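You operate a simulated robot arm through the tools that you are given. There is no shell and no other tool.

Carry out the task below with a simulated robot arm. There is one attempt and no reset: what you move stays moved.

JOB
Set a cotton wash to start in one hour and lock the keys.
Fine: press start, then the child lock; a tablet is in the drawer.

The check looks at the end state, three seconds after you hand in, the way a careful person would. Anything else that was tipped, shoved, dropped, spilled or broken makes it a failure.

ROBOT AND FRAMES
A 7-joint arm with a two-finger parallel gripper, fixed in place. Base frame: the origin is at the foot of the arm, x ahead of it, y to its left, z up. Units: cm, rad, N and s.
Its first joint turns from -2.304 to 2.304 rad. Payload 3.91 kg.
Tool frame: the origin (TCP) lies between the finger pads and is the grasp point; the fingertips stand 3 cm ahead of it; z points along the fingers, y is the line along which they close. Largest opening 11 cm; finger width 2, thickness 1; the body of the gripper, 4.8 by 11.2 cm, starts 5.5 cm behind the TCP.
Orientation is that of the tool frame in the base frame, as a unit quaternion [w, x, y, z]. With the fingers straight down and closing along the base's y, the tool's x points along the base's -x, its y along +y and its z along -z.

CONTROLS
- The arm moves only by the tool servo_tool. Its argument "series" is a list of rows, each a list of 7 numbers: the finger opening in cm, from 0 to 11, then the shift along the base's x, y, z in units of 400 mm (1.0 is 400 mm), then the turn, a rotation vector about the base's x, y, z in units of 60 degrees (1.0 is 60 degrees). In form: [[fingers, x, y, z, wx, wy, wz], ...]. A call has 1 to 20 rows; each row is the pose to reach, as a shift and turn from the pose commanded when the call began. A call with a number of a shift or a turn outside -1 to 1 is refused whole. Rows are played at 5 a second. More than 5 cm and 0.15 rad between two rows, or a gripper value outside its range, and nothing of the call is played. A pose out of reach is approached as far as the arm can. The call stops where the force on the tool passes 40 N (or 10 N more than at its start, if that is more) or the arm is blocked; 0.2 s more then pass. The fingers move at their own pace (about 10.8 cm/s each) and stop on an object; they squeeze with about 21 N. The grip force told is the motor's: it shows also when the fingers shut on nothing. Time passes only in rows, and 0.2 s behind the last, so rows that repeat a pose let the fingers close. It gives the time, the measured TCP pose, the force on the tool (base axes), the opening and the grip force at its end, in the units of the frame above (readings bear some noise), with the torque about the TCP (base axes, N m) and any sound that the robot's microphone picked up.
- Cameras (640 x 400 px; columns grow to the right, rows downward): "scene" is fixed at [4.92, 49.87, 141.58]; the picture's right is [-0.10, -1.00, 0.00], its down [-0.47, 0.05, -0.88] and it looks along [0.88, -0.08, -0.47] (base axes); focal length 374 px, centre (320, 200). "wrist" rides on the gripper at [7.2, 1.7, -10.3] in the tool frame; the picture's right is [-0.23, 0.97, 0.00], its down [-0.76, -0.18, -0.62] and it looks along [-0.61, -0.14, 0.78] (tool axes); focal length 222 px, centre (320, 200). There is no depth. A picture from a camera that has moved, and an enlarged one, comes with that camera's place and axes in the base frame and with its lens.
- camera(camera): a new picture of that camera. No time passes.
- zoom(camera, box): a new picture of the part [left, top, right, bottom] of that camera's present view, enlarged. No time passes.
- hand_in(): hands the job in; it is judged then, once.

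Places have to be worked out from the pictures, the camera data and where the tool is seen. Open the gripper and draw the arm clear of the work before you hand the job in, unless the task says otherwise.

The tools are called after "Call:" as name(argument=value, ...) on one line, values as JSON. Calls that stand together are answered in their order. servo_tool: Moves the arm, as the interface text tells. Its arguments: {"type":"object","properties":{"series":{"type":"array"}},"required":["series"]} The other tools are called the same way: camera (camera) takes a picture; zoom (camera, box) takes an enlarged picture of a part of a camera's view; hand_in () hands the job in.

At the start:

```text
time: 0.0
position: [35.4, 35.25, 115.85]
orientation: [0.001, -0.001, 1.0, -0.001]
ft_force: [0.1, 0.7, -0.5]
torque: [0.0, 0.01, 0.01]
width: 10.95
finger_force: 0.0
```

scene: 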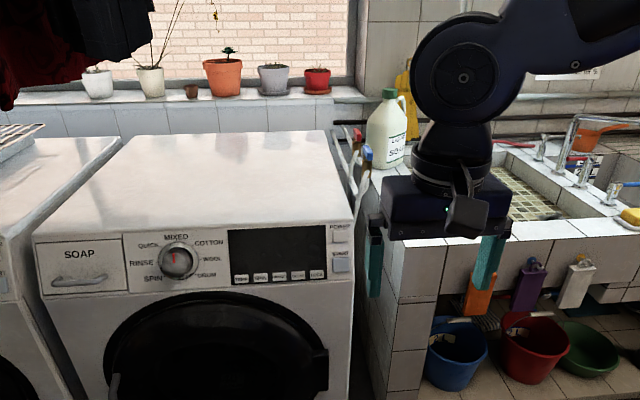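
wrist: 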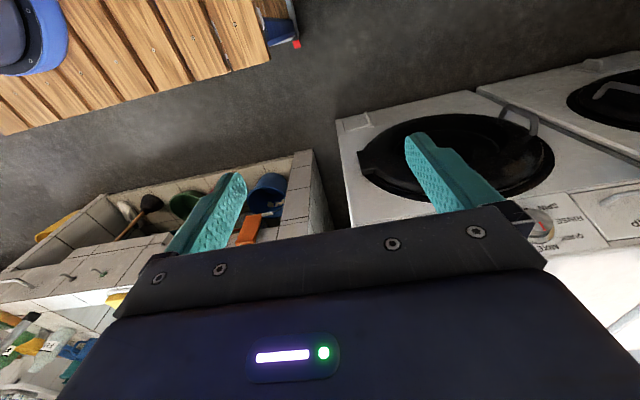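

The scene shows a washing machine with a dial, display, row of buttons, and power/start keys. I'll zoom in on the panel to read the labels.

Call:
zoom(camera="scene", box=[120, 215, 360, 300])

Call:
zoom(camera="scene", box=[220, 215, 360, 300])

Call:
zoom(camera="scene", box=[30, 225, 230, 310])

```text
2.67 times, centred on (240, 258) of scene
camera zoom: at [4.92, 49.87, 141.58], right [-0.1, -1.0, 0.0], down [-0.47, 0.05, -0.88], along [0.88, -0.08, -0.47], focal length 996 px, centre (533, 47)
```

zoom: 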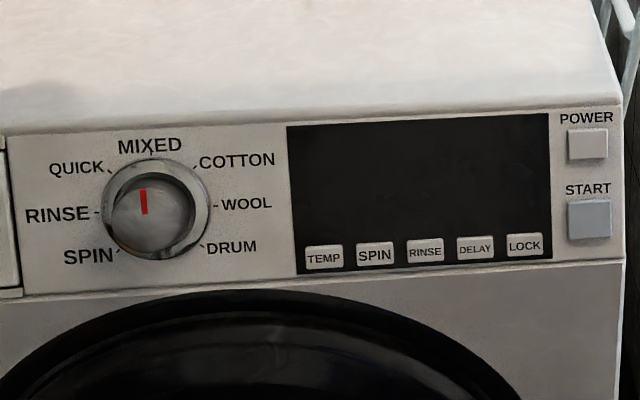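

```text
4.57 times, centred on (290, 258) of scene
camera zoom: at [4.92, 49.87, 141.58], right [-0.1, -1.0, 0.0], down [-0.47, 0.05, -0.88], along [0.88, -0.08, -0.47], focal length 1708 px, centre (457, -63)
```

zoom: 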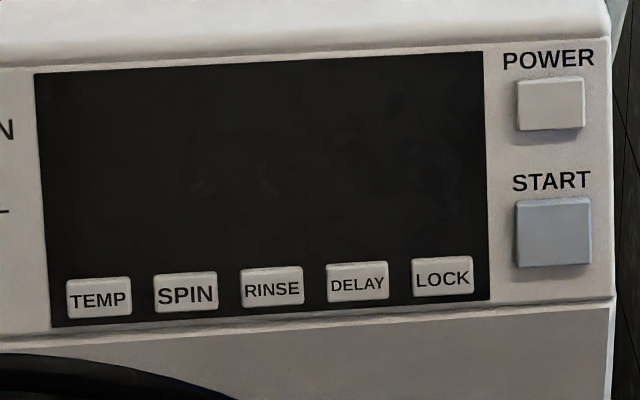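

```text
3.20 times, centred on (130, 268) of scene
camera zoom: at [4.92, 49.87, 141.58], right [-0.1, -1.0, 0.0], down [-0.47, 0.05, -0.88], along [0.88, -0.08, -0.47], focal length 1195 px, centre (928, -16)
```

zoom: 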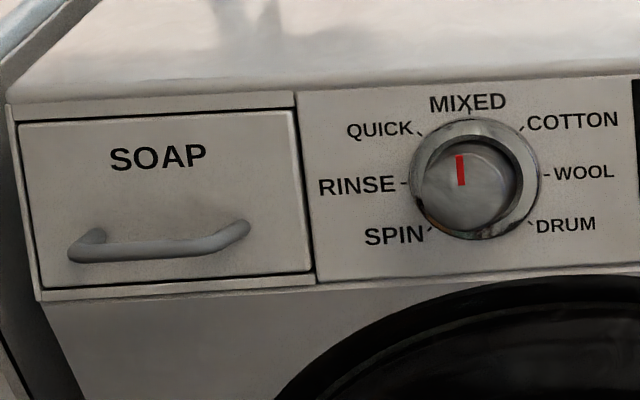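

The display is dark, so power comes first, then the dial, DELAY, START and LOCK. By triangulation the dial is near (70, 74, 94) and POWER near (70, 40, 98), on a panel facing -x. I'll start tilting the tool towards +x while moving a little forward and down.

Call:
servo_tool(series=[[5, 0.03, 0, -0.03, 0, -0.125, 0], [0, 0.06, 0, -0.06, 0, -0.25, 0], [0, 0.09, 0, -0.09, 0, -0.375, 0], [0, 0.12, 0, -0.12, 0, -0.5, 0], [0, 0.15, 0, -0.15, 0, -0.625, 0], [0, 0.18, 0, -0.18, 0, -0.75, 0], [0, 0.21, 0, -0.21, 0, -0.875, 0], [0, 0.24, 0, -0.24, 0, -1, 0]])

```text
time: 1.8
position: [44.82, 35.29, 106.3]
orientation: [0.501, 0.0, 0.865, 0.001]
ft_force: [0.6, -1.1, 0.2]
torque: [-0.01, -0.01, 0.01]
width: 0.01
finger_force: 20.6
```

The turn worked and the tool now points 30° below horizontal. I'll finish the turn to horizontal, then take a wrist picture.

Call:
servo_tool(series=[[0, 0, 0, -0.02, 0, -0.125, 0], [0, 0, 0, -0.04, 0, -0.25, 0], [0, 0, 0, -0.06, 0, -0.375, 0], [0, 0, 0, -0.08, 0, -0.5, 0], [0, 0, 0, -0.08, 0, -0.5, 0]])

Call:
camera(camera="wrist")

Call:
camera(camera="scene")

```text
time: 3.0
position: [44.99, 35.22, 103.27]
orientation: [0.708, 0.001, 0.706, -0.001]
ft_force: [-0.2, 0.4, -0.3]
torque: [0.01, -0.01, -0.03]
width: 0.0
finger_force: 20.5
```

```text
taken
camera wrist: at [34.7, 36.89, 95.99], right [0.0, 0.97, 0.23], down [-0.62, -0.18, 0.76], along [0.78, -0.14, 0.61], focal length 222 px, centre (320, 200)
```

wrist: 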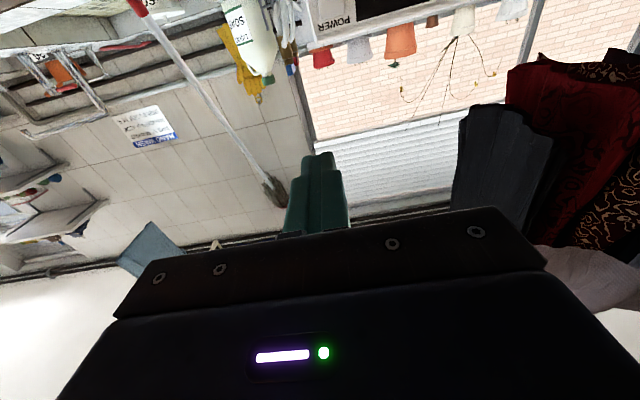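

```text
taken
```

scene: 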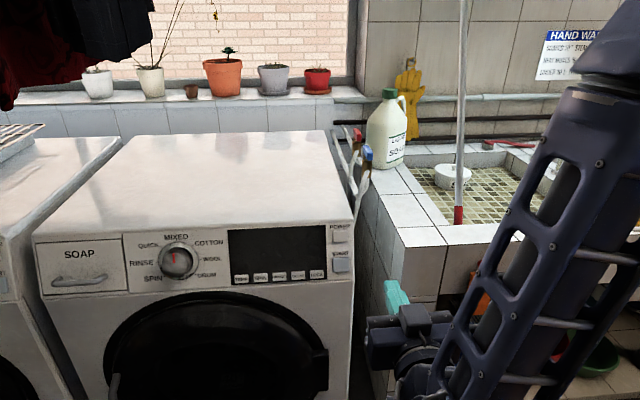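

With the tool horizontal the camera sits below it and looks up, which is no use here. I'll roll the tool about its own axis (base x) so the camera rides above and looks down at the panel.

Call:
servo_tool(series=[[0, 0, 0, 0, -0.14, 0, 0], [0, 0, 0, 0, -0.28, 0, 0], [0, 0, 0, 0, -0.42, 0, 0], [0, 0, 0, 0, -0.56, 0, 0], [0, 0, 0, 0, -0.7, 0, 0], [0, 0, 0, 0, -0.84, 0, 0], [0, 0, 0, 0, -0.98, 0, 0]])

```text
time: 4.6
position: [44.96, 35.15, 103.12]
orientation: [0.616, -0.347, 0.616, -0.347]
ft_force: [0.2, -0.3, -0.4]
torque: [0.0, 0.01, 0.01]
width: 0.0
finger_force: 20.7
```

The roll is going freely, with no contact. I'll keep rolling.

Call:
servo_tool(series=[[0, 0, 0, 0, -0.14, 0, 0], [0, 0, 0, 0, -0.28, 0, 0], [0, 0, 0, 0, -0.42, 0, 0], [0, 0, 0, 0, -0.56, 0, 0], [0, 0, 0, 0, -0.7, 0, 0], [0, 0, 0, 0, -0.84, 0, 0], [0, 0, 0, 0, -0.98, 0, 0]])

Call:
camera(camera="wrist")

```text
time: 6.2
position: [45.01, 35.21, 103.14]
orientation: [-0.366, 0.606, -0.366, 0.605]
ft_force: [0.1, 0.8, -0.1]
torque: [0.01, 0.0, 0.02]
width: 0.0
finger_force: 21.2
```

```text
taken
camera wrist: at [34.67, 28.05, 105.09], right [0.0, -0.25, -0.97], down [-0.62, 0.76, -0.2], along [0.78, 0.6, -0.16], focal length 222 px, centre (320, 200)
```

wrist: 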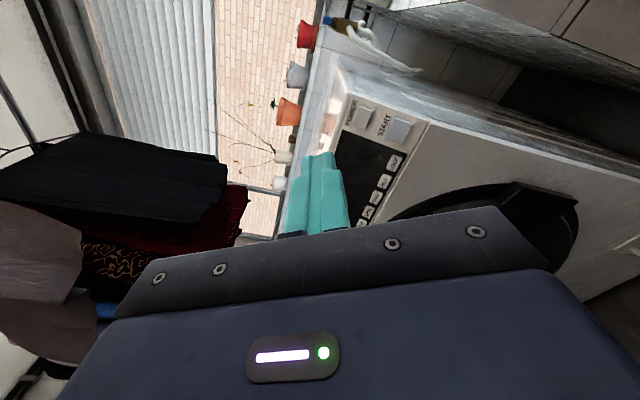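

The panel is coming into view and nothing is in the way. I'll do the last part of the roll.

Call:
servo_tool(series=[[0, 0, 0, 0, -0.14, 0, 0], [0, 0, 0, 0, -0.28, 0, 0], [0, 0, 0, 0, -0.42, 0, 0], [0, 0, 0, 0, -0.56, 0, 0], [0, 0, 0, 0, -0.7, 0, 0], [0, 0, 0, 0, -0.84, 0, 0], [0, 0, 0, 0, -0.94, 0, 0]])

Call:
servo_tool(series=[[0, 0, 0.025, 0, -0.1, 0, 0], [0, 0, 0.05, 0, -0.1, 0, 0], [0, 0, 0.05, 0, -0.1, 0, 0]])

Call:
camera(camera="wrist")

```text
time: 7.8
position: [45.03, 35.23, 103.13]
orientation: [-0.037, 0.706, -0.035, 0.706]
ft_force: [-0.2, 0.5, -0.3]
torque: [0.01, 0.02, 0.03]
width: 0.0
finger_force: 21.7
```

```text
time: 8.6
position: [44.93, 37.34, 103.12]
orientation: [0.001, 0.707, 0.0, 0.707]
ft_force: [0.5, -0.6, 0.0]
torque: [-0.01, 0.01, 0.0]
width: 0.01
finger_force: 21.1
```

```text
taken
camera wrist: at [34.65, 35.59, 110.42], right [0.0, -0.97, -0.23], down [-0.62, 0.18, -0.76], along [0.78, 0.14, -0.61], focal length 222 px, centre (320, 200)
```

wrist: 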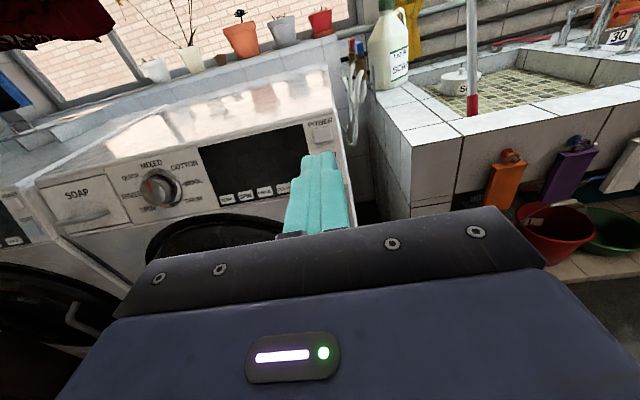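

Now I have an upright view of the panel from the wrist. I'll zoom in to measure where the keys are.

Call:
zoom(camera="wrist", box=[190, 110, 350, 210])

Call:
zoom(camera="wrist", box=[40, 130, 240, 255])

```text
4.00 times, centred on (270, 160) of wrist
camera zoom: at [34.65, 35.59, 110.42], right [0.0, -0.97, -0.23], down [-0.62, 0.18, -0.76], along [0.78, 0.14, -0.61], focal length 888 px, centre (520, 360)
```

zoom: 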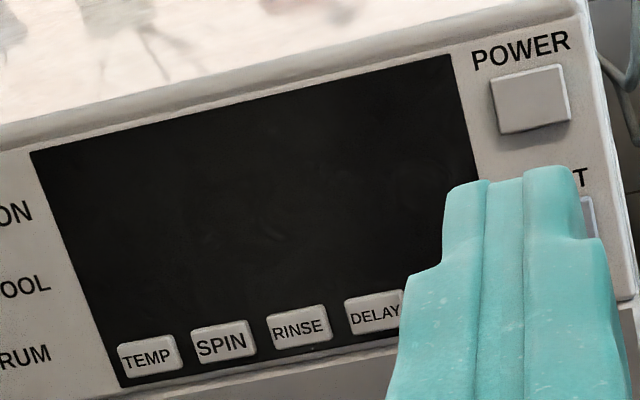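

```text
3.20 times, centred on (140, 192) of wrist
camera zoom: at [34.65, 35.59, 110.42], right [0.0, -0.97, -0.23], down [-0.62, 0.18, -0.76], along [0.78, 0.14, -0.61], focal length 711 px, centre (896, 224)
```

zoom: 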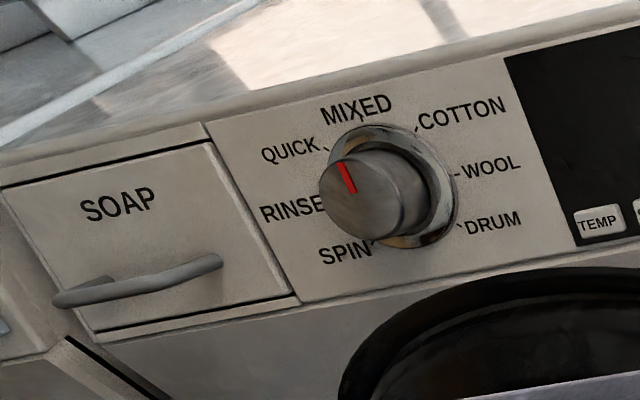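

Triangulating the scene and wrist views puts the panel at about x=75.5: POWER (39, 94), START (38.5, 86), LOCK (44.3, 83.6) and DELAY (48.8, 83.7) in (y, z). I'll move to a spot a few cm in front of POWER and check the alignment.

Call:
servo_tool(series=[[0, 0.07, 0.008, -0.046, 0, 0, 0], [0, 0.17, 0.016, -0.09, 0, 0, 0], [0, 0.27, 0.024, -0.14, 0, 0, 0], [0, 0.36, 0.032, -0.19, 0, 0, 0], [0, 0.44, 0.04, -0.228, 0, 0, 0], [0, 0.5, 0.04, -0.228, 0, 0, 0], [0, 0.5, 0.04, -0.228, 0, 0, 0]])

Call:
camera(camera="wrist")

Call:
zoom(camera="scene", box=[220, 195, 400, 305])

```text
time: 10.2
position: [65.08, 38.83, 94.13]
orientation: [0.0, 0.707, 0.0, 0.707]
ft_force: [-0.6, 0.7, -0.1]
torque: [0.01, 0.0, 0.02]
width: 0.01
finger_force: 21.1
```

```text
taken
camera wrist: at [54.7, 37.16, 101.36], right [0.0, -0.97, -0.23], down [-0.62, 0.18, -0.76], along [0.78, 0.14, -0.61], focal length 222 px, centre (320, 200)
```

wrist: 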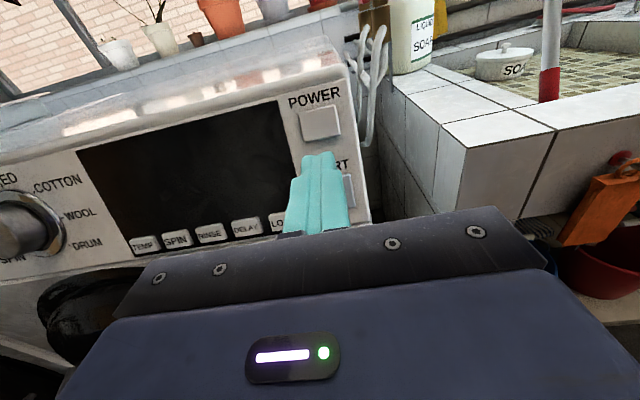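

```text
3.56 times, centred on (310, 250) of scene
camera zoom: at [4.92, 49.87, 141.58], right [-0.1, -1.0, 0.0], down [-0.47, 0.05, -0.88], along [0.88, -0.08, -0.47], focal length 1328 px, centre (356, 22)
```

zoom: 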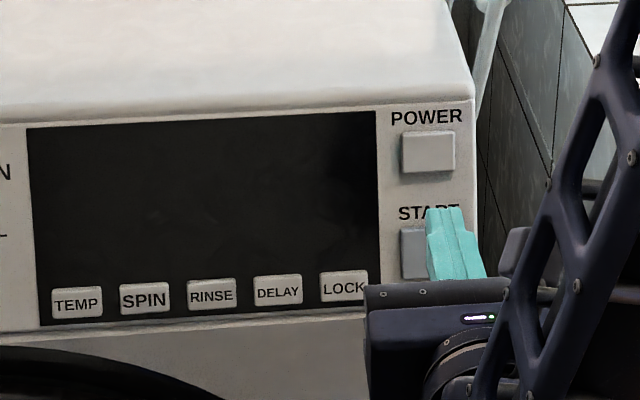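

Wrist and scene views agree: POWER is at about (75.2, 38.8, 94.2), and the fingertips are 7 cm short of it and lined up. I'll close most of the gap, then creep in.

Call:
servo_tool(series=[[0, 0.05, 0, 0, 0, 0, 0], [0, 0.1, 0, 0, 0, 0, 0], [0, 0.125, 0, 0, 0, 0, 0], [0, 0.13, 0, 0, 0, 0, 0]])

Call:
camera(camera="wrist")

```text
time: 11.2
position: [70.19, 38.87, 94.04]
orientation: [0.0, 0.707, 0.0, 0.707]
ft_force: [0.4, 0.1, -0.9]
torque: [-0.01, -0.02, -0.01]
width: 0.01
finger_force: 21.2
```

```text
taken
camera wrist: at [59.85, 37.15, 101.32], right [0.0, -0.97, -0.23], down [-0.62, 0.18, -0.76], along [0.78, 0.14, -0.61], focal length 222 px, centre (320, 200)
```

wrist: 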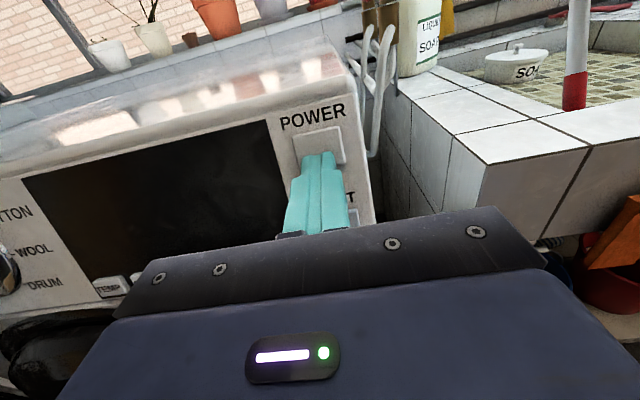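

The fingertips are just in front of the POWER key. I'll creep forward in small steps, with the force limit as a stop.

Call:
servo_tool(series=[[0, 0.008, 0, 0, 0, 0, 0], [0, 0.016, 0, 0, 0, 0, 0], [0, 0.024, 0, 0, 0, 0, 0], [0, 0.032, 0, 0, 0, 0, 0], [0, 0.036, 0, 0, 0, 0, 0]])

```text
time: 12.1
position: [71.02, 38.82, 93.91]
orientation: [0.0, 0.708, 0.001, 0.707]
ft_force: [-14.6, -6.1, 6.1]
torque: [-0.11, -0.06, -0.2]
width: 0.03
finger_force: 21.3
heard: click
stopped in row 4: the force on the tool passed its limit at 48 N (the readings are from after the stop); the commanded pose is now the measured one
```

There was a click at TCP x≈71. I'll back off and check the display.

Call:
servo_tool(series=[[0, -0.03, 0, 0, 0, 0, 0], [0, -0.08, 0, 0, 0, 0, 0], [0, -0.08, 0, 0, 0, 0, 0]])

Call:
zoom(camera="scene", box=[120, 215, 360, 300])

Call:
camera(camera="wrist")

```text
time: 12.9
position: [67.74, 38.92, 93.97]
orientation: [0.0, 0.708, 0.002, 0.706]
ft_force: [0.3, 0.1, -0.8]
torque: [0.02, -0.01, -0.01]
width: 0.0
finger_force: 20.9
```

```text
2.67 times, centred on (240, 258) of scene
camera zoom: at [4.92, 49.87, 141.58], right [-0.1, -1.0, 0.0], down [-0.47, 0.05, -0.88], along [0.88, -0.08, -0.47], focal length 996 px, centre (533, 47)
```

zoom: 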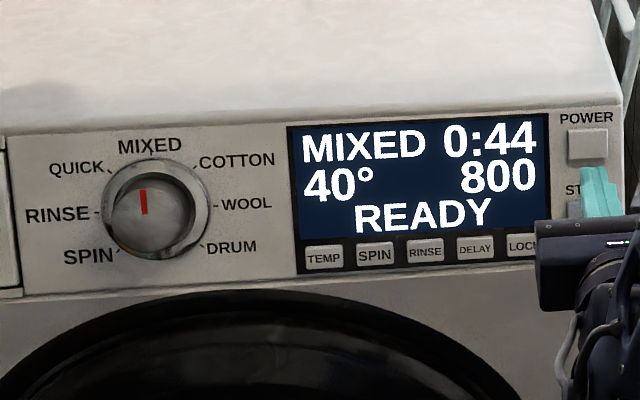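

```text
taken
camera wrist: at [57.53, 37.22, 101.24], right [0.0, -0.97, -0.23], down [-0.63, 0.18, -0.76], along [0.78, 0.14, -0.61], focal length 222 px, centre (320, 200)
```

wrist: 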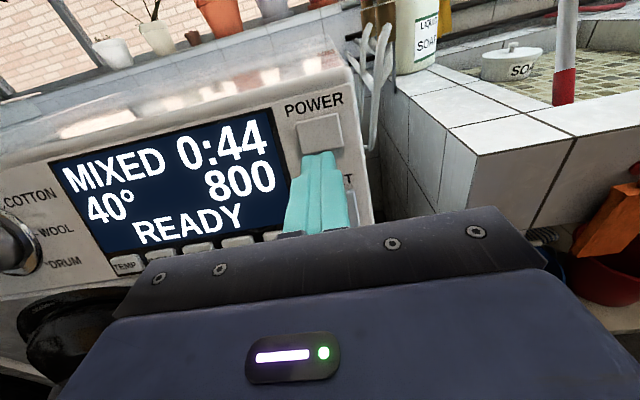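

The machine is on and shows MIXED 0:44 READY. I'll back away and move in front of the dial, near (y, z) = (75, 91), opening the gripper on the way.

Call:
servo_tool(series=[[0, -0.1, 0, 0, 0, 0, 0], [0, -0.2, 0, 0, 0, 0, 0], [5, -0.25, 0.05, 0, 0, 0, 0], [11, -0.25, 0.15, 0, 0, 0, 0], [11, -0.25, 0.26, 0, 0, 0, 0], [11, -0.25, 0.37, 0, 0, 0, 0], [11, -0.25, 0.48, 0, 0, 0, 0], [11, -0.25, 0.59, -0.02, 0, 0, 0], [11, -0.25, 0.7, -0.04, 0, 0, 0], [11, -0.25, 0.8, -0.06, 0, 0, 0], [11, -0.25, 0.9, -0.075, 0, 0, 0], [11, -0.25, 0.9, -0.075, 0, 0, 0]])

Call:
camera(camera="wrist")

Call:
zoom(camera="scene", box=[40, 200, 360, 400])

```text
time: 15.5
position: [57.81, 75.03, 90.94]
orientation: [0.001, 0.708, 0.001, 0.706]
ft_force: [0.1, -0.3, 0.3]
torque: [0.02, 0.02, 0.01]
width: 11.02
finger_force: 0.2
```

```text
taken
camera wrist: at [47.58, 73.3, 98.19], right [0.0, -0.97, -0.23], down [-0.63, 0.18, -0.76], along [0.78, 0.14, -0.61], focal length 222 px, centre (320, 200)
```

wrist: 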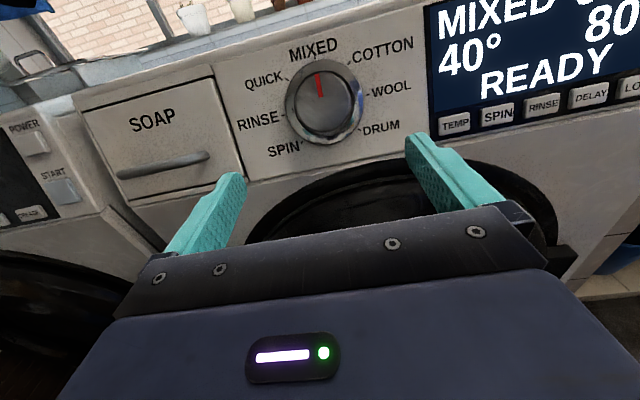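

```text
2.00 times, centred on (200, 300) of scene
camera zoom: at [4.92, 49.87, 141.58], right [-0.1, -1.0, 0.0], down [-0.47, 0.05, -0.88], along [0.88, -0.08, -0.47], focal length 747 px, centre (560, 0)
```

zoom: 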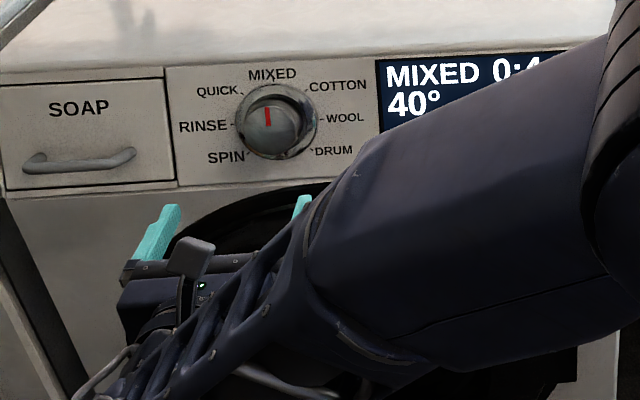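

Call:
zoom(camera="wrist", box=[224, 30, 432, 160])

Call:
zoom(camera="scene", box=[120, 225, 248, 305])

```text
3.08 times, centred on (328, 95) of wrist
camera zoom: at [47.58, 73.3, 98.19], right [0.0, -0.97, -0.23], down [-0.63, 0.18, -0.76], along [0.78, 0.14, -0.61], focal length 684 px, centre (295, 523)
```

zoom: 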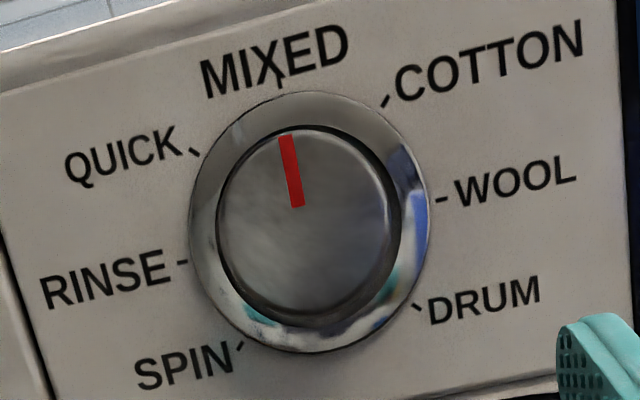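

```text
5.00 times, centred on (184, 265) of scene
camera zoom: at [4.92, 49.87, 141.58], right [-0.1, -1.0, 0.0], down [-0.47, 0.05, -0.88], along [0.88, -0.08, -0.47], focal length 1868 px, centre (1000, -125)
```

zoom: 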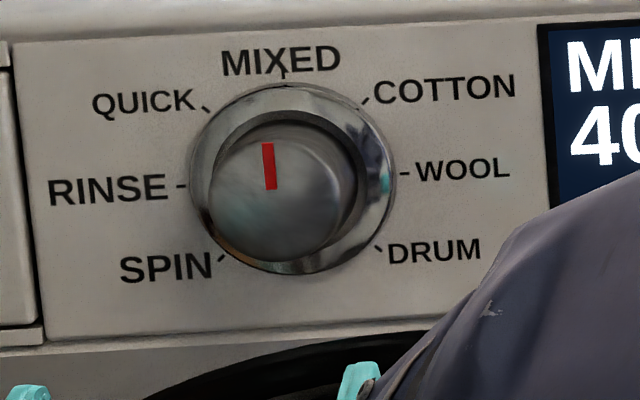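

Comparing the ticks above and below the dial, the panel leans back about 15°. The knob's front centre is near (70.2, 74.7, 92.3) and it is roughly 5.2 cm across. I'll pitch the tool down 15° to match the knob's axis and move to a pre-grasp pose.

Call:
servo_tool(series=[[11, 0.03, 0, 0.02, 0, 0.06, 0], [11, 0.06, 0, 0.04, 0, 0.12, 0], [11, 0.1, -0.004, 0.06, 0, 0.18, 0], [11, 0.13, -0.008, 0.074, 0, 0.25, 0], [11, 0.15, -0.008, 0.074, 0, 0.25, 0], [11, 0.15, -0.008, 0.074, 0, 0.25, 0]])

Call:
camera(camera="wrist")

Call:
camera(camera="scene")

```text
time: 16.9
position: [63.8, 74.57, 93.77]
orientation: [0.0, 0.795, 0.001, 0.607]
ft_force: [-0.1, 0.6, -0.4]
torque: [0.01, 0.03, -0.01]
width: 11.02
finger_force: 0.0
```

```text
taken
camera wrist: at [55.83, 72.93, 103.63], right [-0.06, -0.97, -0.22], down [-0.8, 0.18, -0.57], along [0.6, 0.14, -0.79], focal length 222 px, centre (320, 200)
```

wrist: 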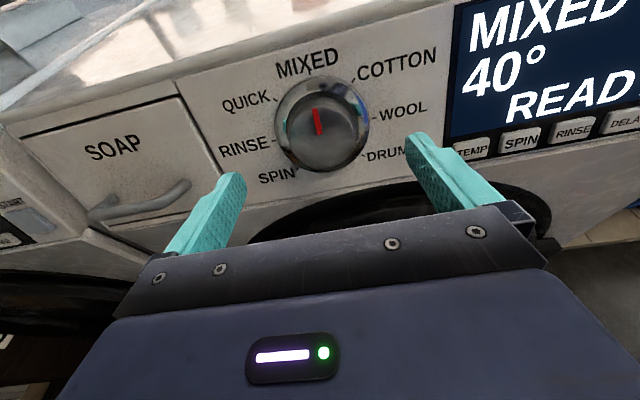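

```text
taken
```

scene: 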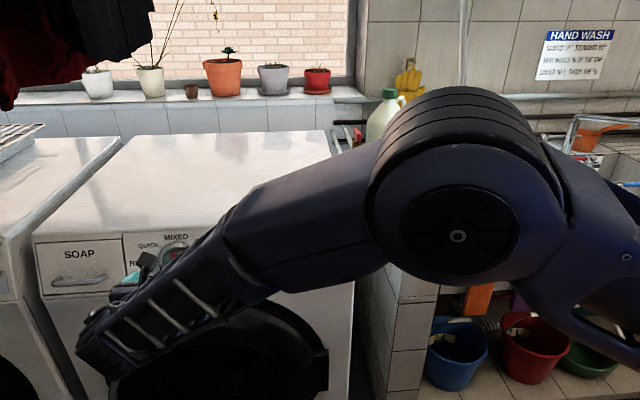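

Call:
zoom(camera="wrist", box=[256, 60, 384, 140])

Call:
zoom(camera="wrist", box=[224, 60, 416, 180])

```text
5.00 times, centred on (320, 100) of wrist
camera zoom: at [55.83, 72.93, 103.63], right [-0.06, -0.97, -0.22], down [-0.8, 0.18, -0.57], along [0.6, 0.14, -0.79], focal length 1111 px, centre (320, 700)
```

zoom: 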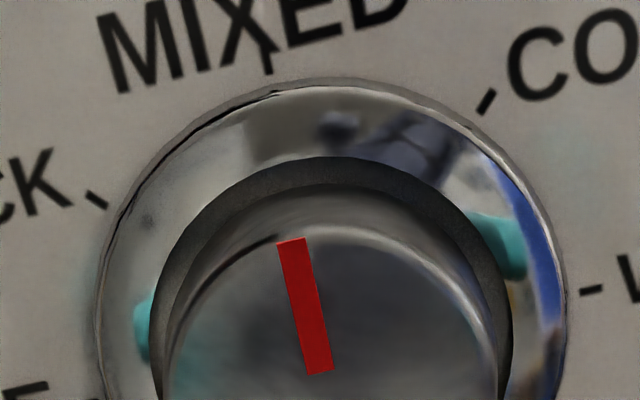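

```text
3.33 times, centred on (320, 120) of wrist
camera zoom: at [55.83, 72.93, 103.63], right [-0.06, -0.97, -0.22], down [-0.8, 0.18, -0.57], along [0.6, 0.14, -0.79], focal length 740 px, centre (320, 467)
```

zoom: 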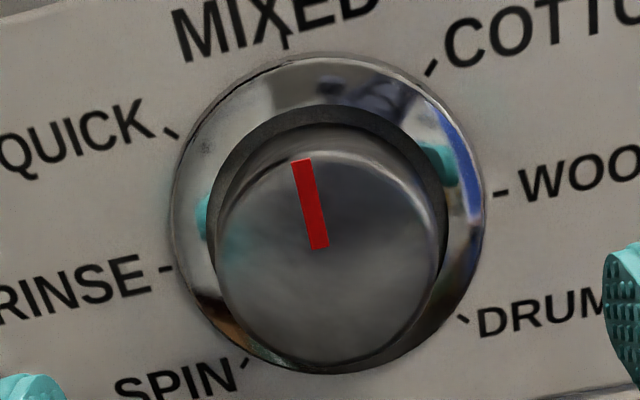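

The knob centre is almost on the tool axis, about 0.2 cm towards -y, with its front face about 7 cm ahead of the TCP. I'll advance 5 cm along the tool axis with the fingers open either side of the knob.

Call:
servo_tool(series=[[11, 0.03, -0.004, -0.008, 0, 0, 0], [11, 0.06, -0.004, -0.0165, 0, 0, 0], [11, 0.09, -0.004, -0.0247, 0, 0, 0], [11, 0.12, -0.004, -0.033, 0, 0, 0], [11, 0.12, -0.004, -0.033, 0, 0, 0]])

Call:
camera(camera="wrist")

```text
time: 18.1
position: [68.68, 74.35, 92.51]
orientation: [0.001, 0.794, 0.001, 0.608]
ft_force: [0.3, -0.3, -1.2]
torque: [0.0, -0.04, 0.03]
width: 10.99
finger_force: 0.1
```

```text
taken
camera wrist: at [60.58, 72.75, 102.28], right [-0.06, -0.97, -0.22], down [-0.8, 0.18, -0.57], along [0.6, 0.14, -0.79], focal length 222 px, centre (320, 200)
```

wrist: 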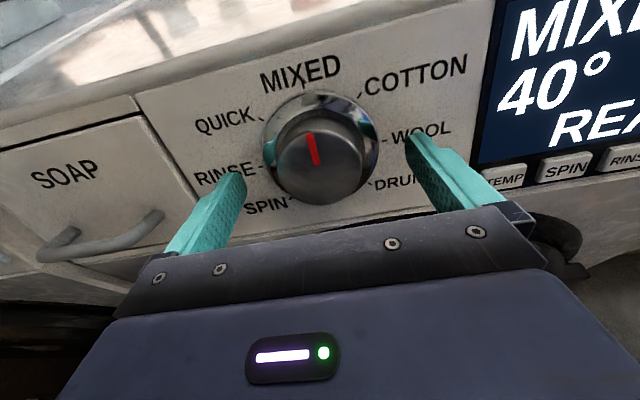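

The fingertips are level with the knob face and the bezel is about 2.7 cm further on. I'll advance 1.9 cm and close on the knob.

Call:
servo_tool(series=[[11, 0.015, -0.001, -0.004, 0, 0, 0], [11, 0.03, -0.001, -0.008, 0, 0, 0], [11, 0.046, -0.001, -0.0126, 0, 0, 0], [11, 0.046, -0.001, -0.0126, 0, 0, 0]])

Call:
zoom(camera="wrist", box=[160, 80, 480, 280])

```text
time: 19.1
position: [70.48, 74.42, 92.09]
orientation: [0.0, 0.794, 0.001, 0.607]
ft_force: [-15.0, -8.0, 5.1]
torque: [-0.44, 0.08, -0.99]
width: 11.0
finger_force: 0.1
```

```text
2.00 times, centred on (320, 180) of wrist
camera zoom: at [62.33, 72.67, 101.85], right [-0.06, -0.97, -0.22], down [-0.8, 0.18, -0.57], along [0.6, 0.14, -0.79], focal length 444 px, centre (320, 240)
```

zoom: 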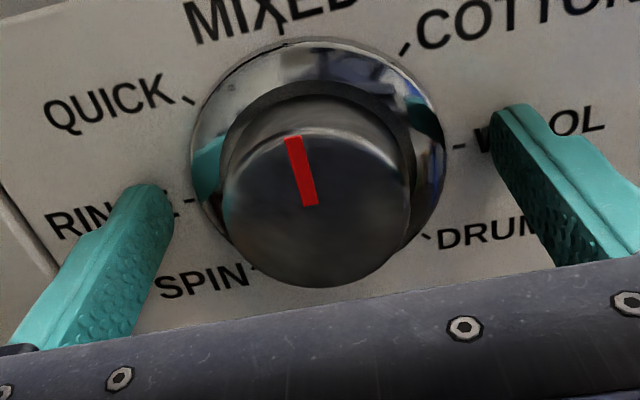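

The force reading shows the right fingertip is already touching the panel at about x=73.4. I'll back off 0.6 cm, then close on the knob.

Call:
servo_tool(series=[[11, -0.015, 0, 0.004, 0, 0, 0], [11, -0.015, 0, 0.004, 0, 0, 0], [11, -0.015, 0, 0.004, 0, 0, 0]])

Call:
zoom(camera="wrist", box=[160, 80, 480, 280])

```text
time: 19.9
position: [69.86, 74.42, 92.23]
orientation: [0.0, 0.794, 0.001, 0.608]
ft_force: [-0.1, -0.2, -0.7]
torque: [-0.01, 0.01, -0.04]
width: 11.0
finger_force: 0.1
```

```text
2.00 times, centred on (320, 180) of wrist
camera zoom: at [61.77, 72.68, 101.95], right [-0.06, -0.97, -0.22], down [-0.8, 0.18, -0.57], along [0.6, 0.14, -0.79], focal length 444 px, centre (320, 240)
```

zoom: 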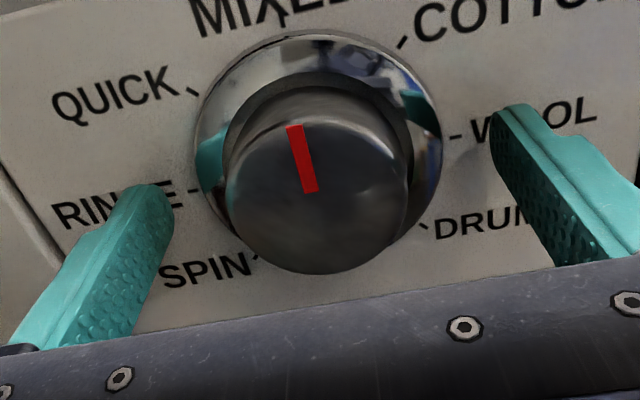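

Contact is released. The knob face is about 1.7 cm inside the fingers and centred, so I'll close on it.

Call:
servo_tool(series=[[7, 0, 0, 0, 0, 0, 0], [6, 0, 0, 0, 0, 0, 0], [5, 0, 0, 0, 0, 0, 0], [4, 0, 0, 0, 0, 0, 0], [4, 0, 0, 0, 0, 0, 0]])

Call:
zoom(camera="wrist", box=[160, 80, 480, 280])

```text
time: 21.1
position: [69.67, 74.61, 92.19]
orientation: [0.0, 0.794, 0.001, 0.607]
ft_force: [7.5, 21.8, 0.7]
torque: [0.34, 0.09, 0.91]
width: 5.73
finger_force: 45.2
```

```text
2.00 times, centred on (320, 180) of wrist
camera zoom: at [61.75, 72.78, 101.96], right [-0.06, -0.97, -0.22], down [-0.8, 0.17, -0.57], along [0.6, 0.14, -0.79], focal length 444 px, centre (320, 240)
```

zoom: 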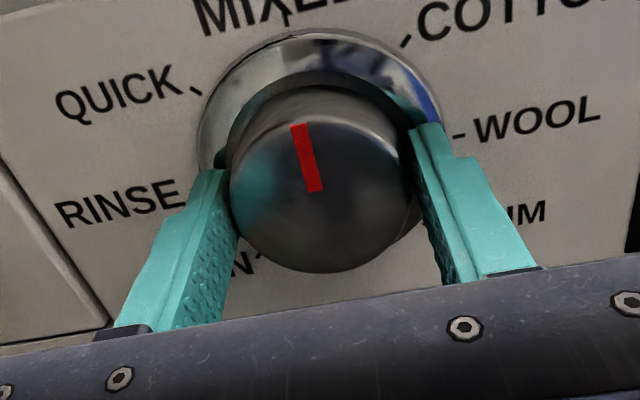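

I have a grip at 5.7 cm, but there is a 22 N sideways load towards +y, so the knob centre lies a bit further that way. I'll shift slightly to relieve it.

Call:
servo_tool(series=[[4, 0, 0.005, 0, 0, 0, 0], [4, 0, 0.005, 0, 0, 0, 0]])

```text
time: 21.7
position: [69.73, 74.45, 92.25]
orientation: [0.001, 0.795, 0.0, 0.607]
ft_force: [-13.1, -6.0, 5.1]
torque: [-0.24, 0.14, -0.68]
width: 5.72
finger_force: 44.1
```

Call:
servo_tool(series=[[4, 0, 0, 0, 0, 0, 0], [4, 0, 0, 0, 0, 0, 0], [4, 0, 0, 0, 0, 0, 0]])

Call:
zoom(camera="wrist", box=[160, 80, 480, 280])

```text
time: 22.5
position: [69.73, 74.48, 92.19]
orientation: [0.0, 0.795, 0.001, 0.607]
ft_force: [-19.0, -18.4, 2.8]
torque: [-0.3, -0.03, -0.78]
width: 5.71
finger_force: 45.3
```

```text
2.00 times, centred on (320, 180) of wrist
camera zoom: at [61.74, 72.82, 101.96], right [-0.06, -0.97, -0.22], down [-0.8, 0.18, -0.57], along [0.6, 0.14, -0.79], focal length 444 px, centre (320, 240)
```

zoom: 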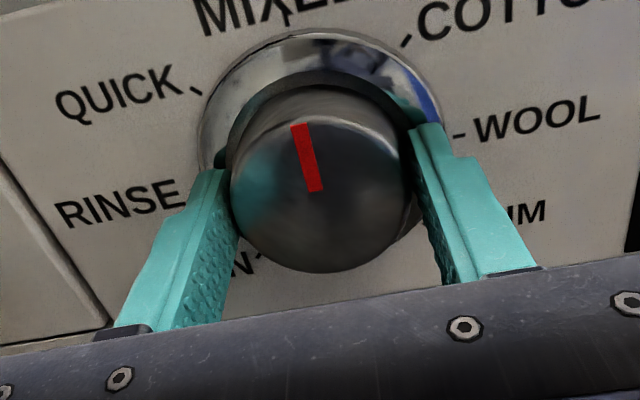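

Call:
servo_tool(series=[[4, -0.0015, -0.0022, 0.0004, 0, 0, 0], [4, -0.0015, -0.0022, 0.0004, 0, 0, 0]])

```text
time: 23.1
position: [69.86, 74.5, 92.13]
orientation: [-0.001, 0.794, 0.002, 0.607]
ft_force: [-8.3, -5.5, -3.5]
torque: [0.08, 0.01, 0.14]
width: 5.76
finger_force: 44.6
```

The forces have settled. I'll turn the tool clockwise (as seen from the front) about its axis towards COTTON, starting with 20°.

Call:
servo_tool(series=[[4, 0, 0, 0, 0.08, 0, -0.022], [4, 0, 0, 0, 0.16, 0, -0.044], [4, 0, 0, 0, 0.24, 0, -0.066], [4, 0, 0, 0, 0.32, 0, -0.088]])

Call:
camera(camera="wrist")

```text
time: 24.1
position: [69.81, 74.45, 92.25]
orientation: [-0.104, 0.782, -0.138, 0.599]
ft_force: [-11.3, -16.5, -1.7]
torque: [-0.49, -0.39, -1.35]
width: 5.74
finger_force: 44.5
```

```text
taken
camera wrist: at [61.42, 70.39, 100.99], right [-0.14, -0.84, -0.53], down [-0.77, 0.43, -0.47], along [0.62, 0.34, -0.71], focal length 222 px, centre (320, 200)
```

wrist: 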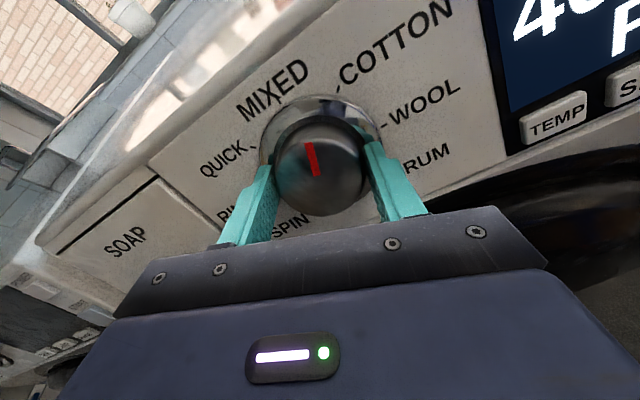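

The knob is turning with the gripper. I'll turn the remaining 25° with a small sideways correction.

Call:
servo_tool(series=[[4, -0.001, -0.002, 0, 0.08, 0, -0.022], [4, -0.001, -0.002, 0, 0.16, 0, -0.044], [4, -0.001, -0.002, 0, 0.24, 0, -0.066], [4, -0.001, -0.002, 0, 0.32, 0, -0.088], [4, -0.001, -0.002, 0, 0.404, 0, -0.11], [4, -0.001, -0.002, 0, 0.404, 0, -0.11]])

Call:
camera(camera="wrist")

Call:
camera(camera="scene")

```text
time: 25.5
position: [69.71, 74.3, 92.24]
orientation: [-0.232, 0.733, -0.303, 0.563]
ft_force: [-12.3, -16.7, -8.0]
torque: [-0.33, -0.21, -0.93]
width: 5.76
finger_force: 45.2
```

```text
taken
camera wrist: at [60.79, 68.05, 98.72], right [-0.22, -0.53, -0.82], down [-0.71, 0.66, -0.24], along [0.67, 0.53, -0.52], focal length 222 px, centre (320, 200)
```

wrist: 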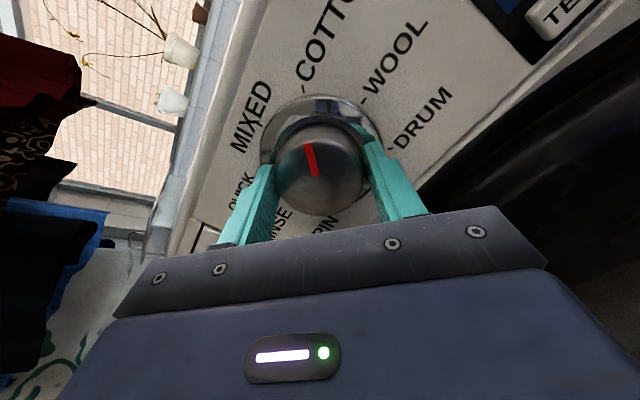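

```text
taken
```

scene: 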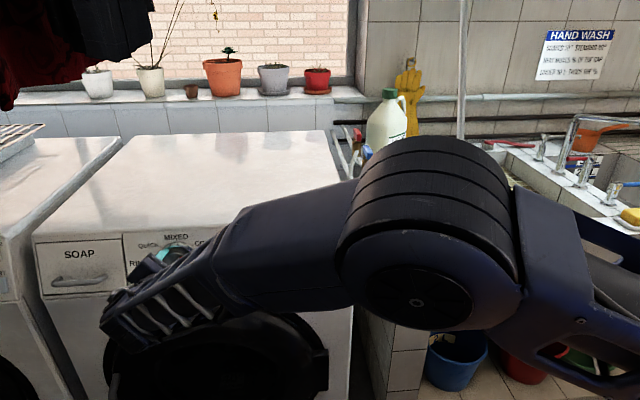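

The mark now points at the COTTON tick. I'll open the gripper, back off along the tool axis and check the display.

Call:
servo_tool(series=[[8, 0, 0, 0, 0, 0, 0], [11, 0, 0, 0, 0, 0, 0], [11, 0, 0, 0, 0, 0, 0], [11, -0.06, 0, 0.016, 0, 0, 0], [11, -0.12, 0, 0.033, 0, 0, 0], [11, -0.2, -0.02, 0.05, 0, 0, 0], [11, -0.2, -0.02, 0.05, 0, 0, 0]])

Call:
camera(camera="wrist")

Call:
camera(camera="scene")

```text
time: 27.1
position: [61.7, 73.66, 94.16]
orientation: [-0.232, 0.734, -0.304, 0.562]
ft_force: [-0.6, -0.3, 0.6]
torque: [0.0, 0.01, 0.05]
width: 11.0
finger_force: 0.1
```

```text
taken
camera wrist: at [52.84, 67.27, 100.67], right [-0.22, -0.53, -0.82], down [-0.71, 0.66, -0.24], along [0.67, 0.53, -0.52], focal length 222 px, centre (320, 200)
```

wrist: 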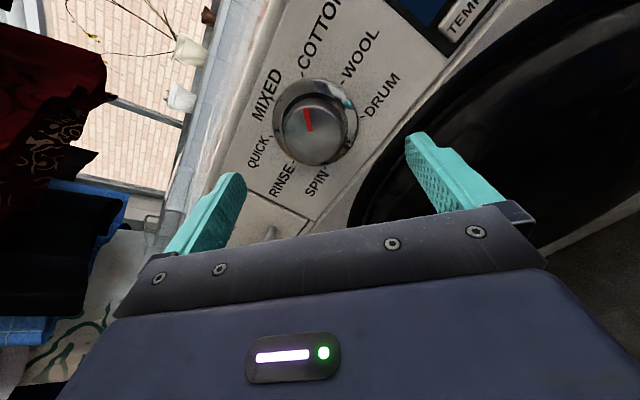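

```text
taken
```

scene: 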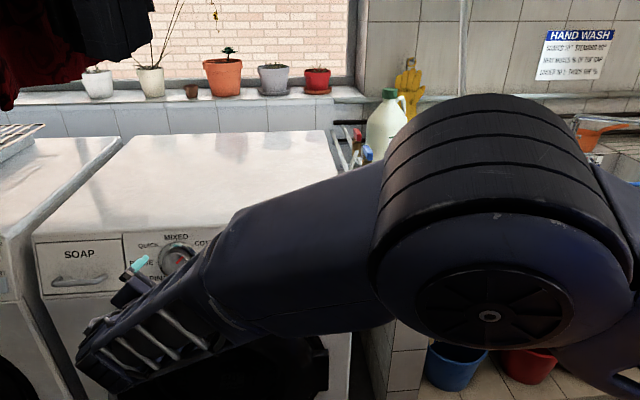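

I'm clear of the knob. Next I'll undo the 45° roll while closing the gripper and moving across to stand off in front of DELAY, keeping the 15° pitch since it matches the panel.

Call:
servo_tool(series=[[8, -0.03, -0.06, 0, -0.09, 0, 0.0246], [4, -0.04, -0.14, -0.015, -0.18, 0, 0.0492], [0, -0.04, -0.22, -0.03, -0.27, 0, 0.0738], [0, -0.04, -0.3, -0.045, -0.36, 0, 0.0984], [0, -0.04, -0.38, -0.06, -0.45, 0, 0.123], [0, -0.04, -0.46, -0.075, -0.54, 0, 0.1476], [0, -0.04, -0.54, -0.09, -0.63, 0, 0.1722], [0, -0.02, -0.62, -0.11, -0.724, 0, 0.198], [0, -0.02, -0.62, -0.11, -0.724, 0, 0.198]])

Call:
camera(camera="wrist")

Call:
zoom(camera="scene", box=[120, 200, 376, 360])

```text
time: 29.1
position: [60.87, 48.72, 89.92]
orientation: [0.001, 0.794, 0.001, 0.608]
ft_force: [0.9, 0.1, 1.2]
torque: [-0.02, 0.01, 0.01]
width: 0.02
finger_force: 21.2
```

```text
taken
camera wrist: at [52.84, 47.06, 99.73], right [-0.06, -0.97, -0.22], down [-0.8, 0.17, -0.57], along [0.6, 0.14, -0.79], focal length 222 px, centre (320, 200)
```

wrist: 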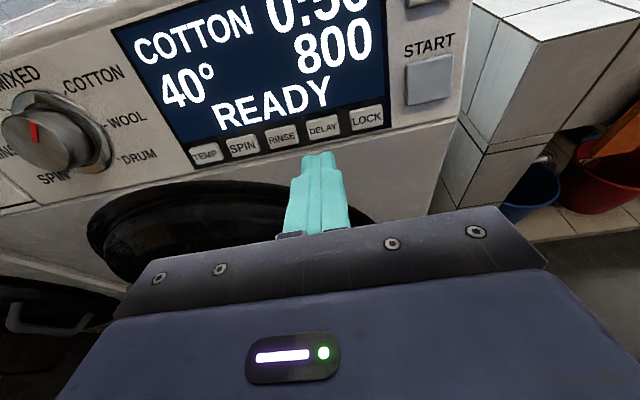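

```text
2.50 times, centred on (248, 280) of scene
camera zoom: at [4.92, 49.87, 141.58], right [-0.1, -1.0, 0.0], down [-0.47, 0.05, -0.88], along [0.88, -0.08, -0.47], focal length 934 px, centre (500, 0)
```

zoom: 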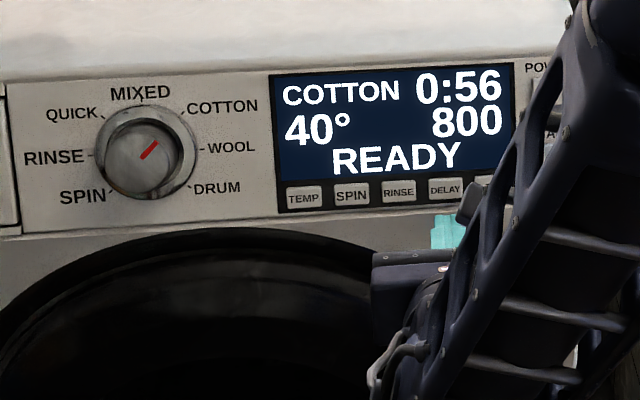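

The display shows COTTON 0:56 READY, so the dial is set. DELAY is nearly on the tool axis, about 0.3 cm to the right and 0.45 cm below it. I'll move to about 2 cm in front of it.

Call:
servo_tool(series=[[0, 0.05, -0.0075, -0.017, 0, 0, 0], [0, 0.1, -0.0075, -0.034, 0, 0, 0], [0, 0.142, -0.0075, -0.05, 0, 0, 0], [0, 0.142, -0.0075, -0.05, 0, 0, 0]])

Call:
zoom(camera="wrist", box=[208, 50, 448, 200])

Call:
zoom(camera="scene", box=[220, 220, 348, 300])

```text
time: 30.1
position: [66.69, 48.54, 87.96]
orientation: [0.0, 0.794, 0.001, 0.607]
ft_force: [0.8, -0.4, 0.4]
torque: [0.03, 0.01, 0.0]
width: 0.0
finger_force: 21.1
```

```text
2.67 times, centred on (328, 125) of wrist
camera zoom: at [58.62, 46.8, 97.64], right [-0.06, -0.97, -0.22], down [-0.8, 0.18, -0.57], along [0.6, 0.14, -0.79], focal length 592 px, centre (299, 400)
```

zoom: 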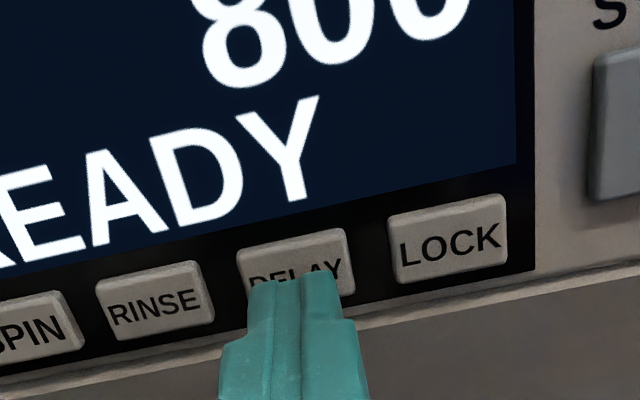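

```text
5.00 times, centred on (284, 260) of scene
camera zoom: at [4.92, 49.87, 141.58], right [-0.1, -1.0, 0.0], down [-0.47, 0.05, -0.88], along [0.88, -0.08, -0.47], focal length 1868 px, centre (500, -100)
```

zoom: 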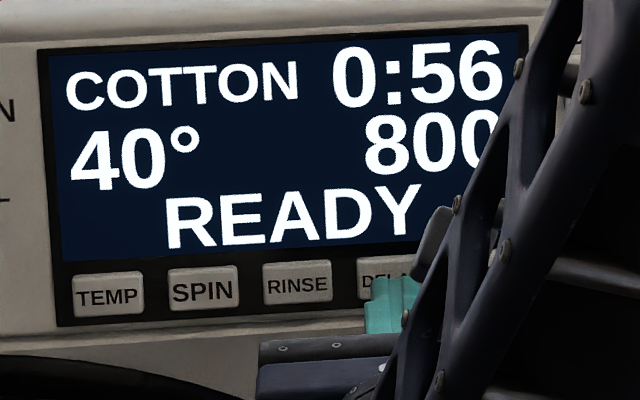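

The fingertips are centred on DELAY, about 2 cm away. I'll advance and press in fine steps.

Call:
servo_tool(series=[[0, 0.0145, 0, -0.004, 0, 0, 0], [0, 0.029, 0, -0.008, 0, 0, 0], [0, 0.036, 0, -0.0099, 0, 0, 0], [0, 0.04, 0, -0.011, 0, 0, 0], [0, 0.044, 0, -0.0121, 0, 0, 0], [0, 0.048, 0, -0.0132, 0, 0, 0], [0, 0.052, 0, -0.0143, 0, 0, 0], [0, 0.056, 0, -0.0154, 0, 0, 0]])

Call:
zoom(camera="scene", box=[220, 220, 348, 300])

Call:
zoom(camera="wrist", box=[160, 0, 480, 200])

```text
time: 31.9
position: [68.77, 48.5, 87.34]
orientation: [0.0, 0.794, 0.001, 0.608]
ft_force: [-19.3, -9.0, 7.9]
torque: [-0.15, 0.14, -0.26]
width: 0.01
finger_force: 21.2
heard: click
```

```text
5.00 times, centred on (284, 260) of scene
camera zoom: at [4.92, 49.87, 141.58], right [-0.1, -1.0, 0.0], down [-0.47, 0.05, -0.88], along [0.88, -0.08, -0.47], focal length 1868 px, centre (500, -100)
```

zoom: 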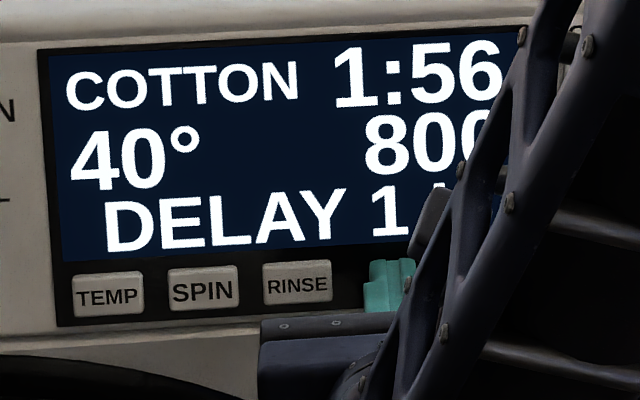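

```text
2.00 times, centred on (320, 100) of wrist
camera zoom: at [60.66, 46.81, 96.98], right [-0.06, -0.97, -0.22], down [-0.8, 0.18, -0.57], along [0.6, 0.14, -0.79], focal length 444 px, centre (320, 400)
```

zoom: 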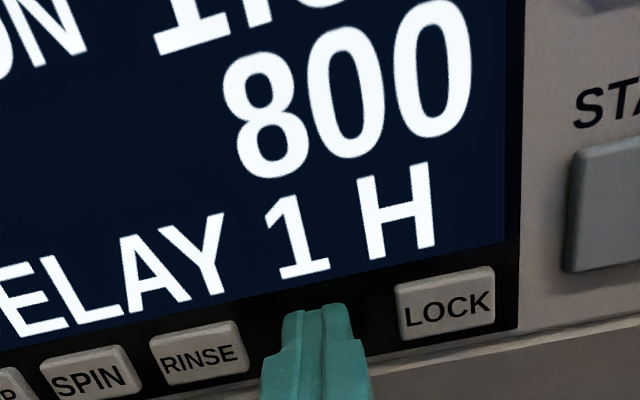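

DELAY 1 H is showing. I'll withdraw from the key and move to stand off in front of START, near (72.2, 38.8, 88.6).

Call:
servo_tool(series=[[0, -0.05, 0, 0.014, 0, 0, 0], [0, -0.097, 0, 0.027, 0, 0, 0], [0, -0.097, -0.08, 0.04, 0, 0, 0], [0, -0.097, -0.16, 0.055, 0, 0, 0], [0, -0.08, -0.244, 0.0675, 0, 0, 0], [0, -0.06, -0.244, 0.0675, 0, 0, 0], [0, -0.06, -0.244, 0.0675, 0, 0, 0]])

Call:
zoom(camera="wrist", box=[160, 0, 480, 200])

Call:
zoom(camera="scene", box=[120, 200, 376, 360])

```text
time: 33.5
position: [66.42, 38.75, 89.9]
orientation: [0.001, 0.795, 0.0, 0.607]
ft_force: [-0.2, -0.3, -0.2]
torque: [0.01, -0.01, -0.01]
width: 0.0
finger_force: 20.8
```

```text
2.00 times, centred on (320, 100) of wrist
camera zoom: at [58.41, 37.05, 99.67], right [-0.06, -0.97, -0.22], down [-0.8, 0.18, -0.57], along [0.6, 0.14, -0.79], focal length 444 px, centre (320, 400)
```

zoom: 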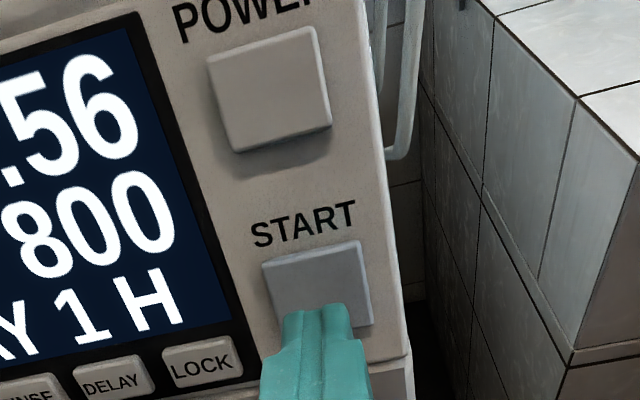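

```text
2.50 times, centred on (248, 280) of scene
camera zoom: at [4.92, 49.87, 141.58], right [-0.1, -1.0, 0.0], down [-0.47, 0.05, -0.88], along [0.88, -0.08, -0.47], focal length 934 px, centre (500, 0)
```

zoom: 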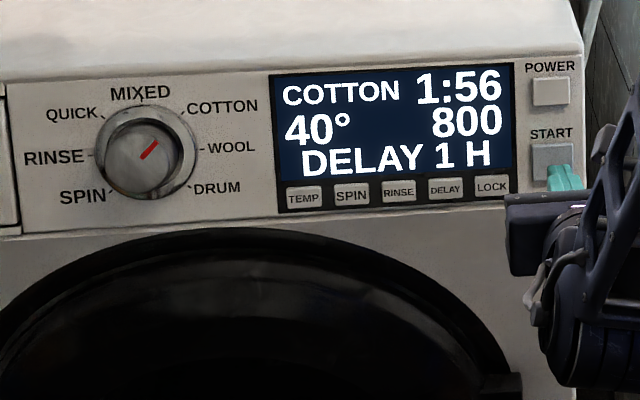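

START is centred on the tool axis, about 2.7 cm beyond the tips. I'll press it in fine steps.

Call:
servo_tool(series=[[0, 0.02, 0, -0.0055, 0, 0, 0], [0, 0.04, 0, -0.011, 0, 0, 0], [0, 0.052, 0, -0.0143, 0, 0, 0], [0, 0.056, 0, -0.0154, 0, 0, 0], [0, 0.06, 0, -0.0165, 0, 0, 0], [0, 0.064, 0, -0.0176, 0, 0, 0], [0, 0.068, 0, -0.0187, 0, 0, 0]])

Call:
zoom(camera="scene", box=[120, 200, 376, 360])

```text
time: 35.1
position: [69.2, 38.67, 89.24]
orientation: [0.0, 0.795, 0.001, 0.607]
ft_force: [-6.3, 1.4, 1.4]
torque: [0.04, 0.08, 0.04]
width: 0.02
finger_force: 21.0
heard: click
```

```text
2.50 times, centred on (248, 280) of scene
camera zoom: at [4.92, 49.87, 141.58], right [-0.1, -1.0, 0.0], down [-0.47, 0.05, -0.88], along [0.88, -0.08, -0.47], focal length 934 px, centre (500, 0)
```

zoom: 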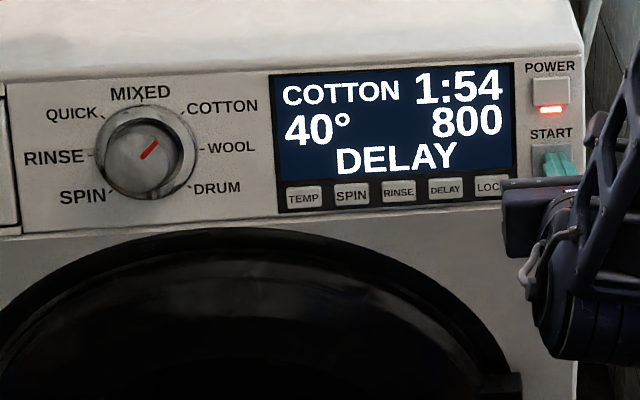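

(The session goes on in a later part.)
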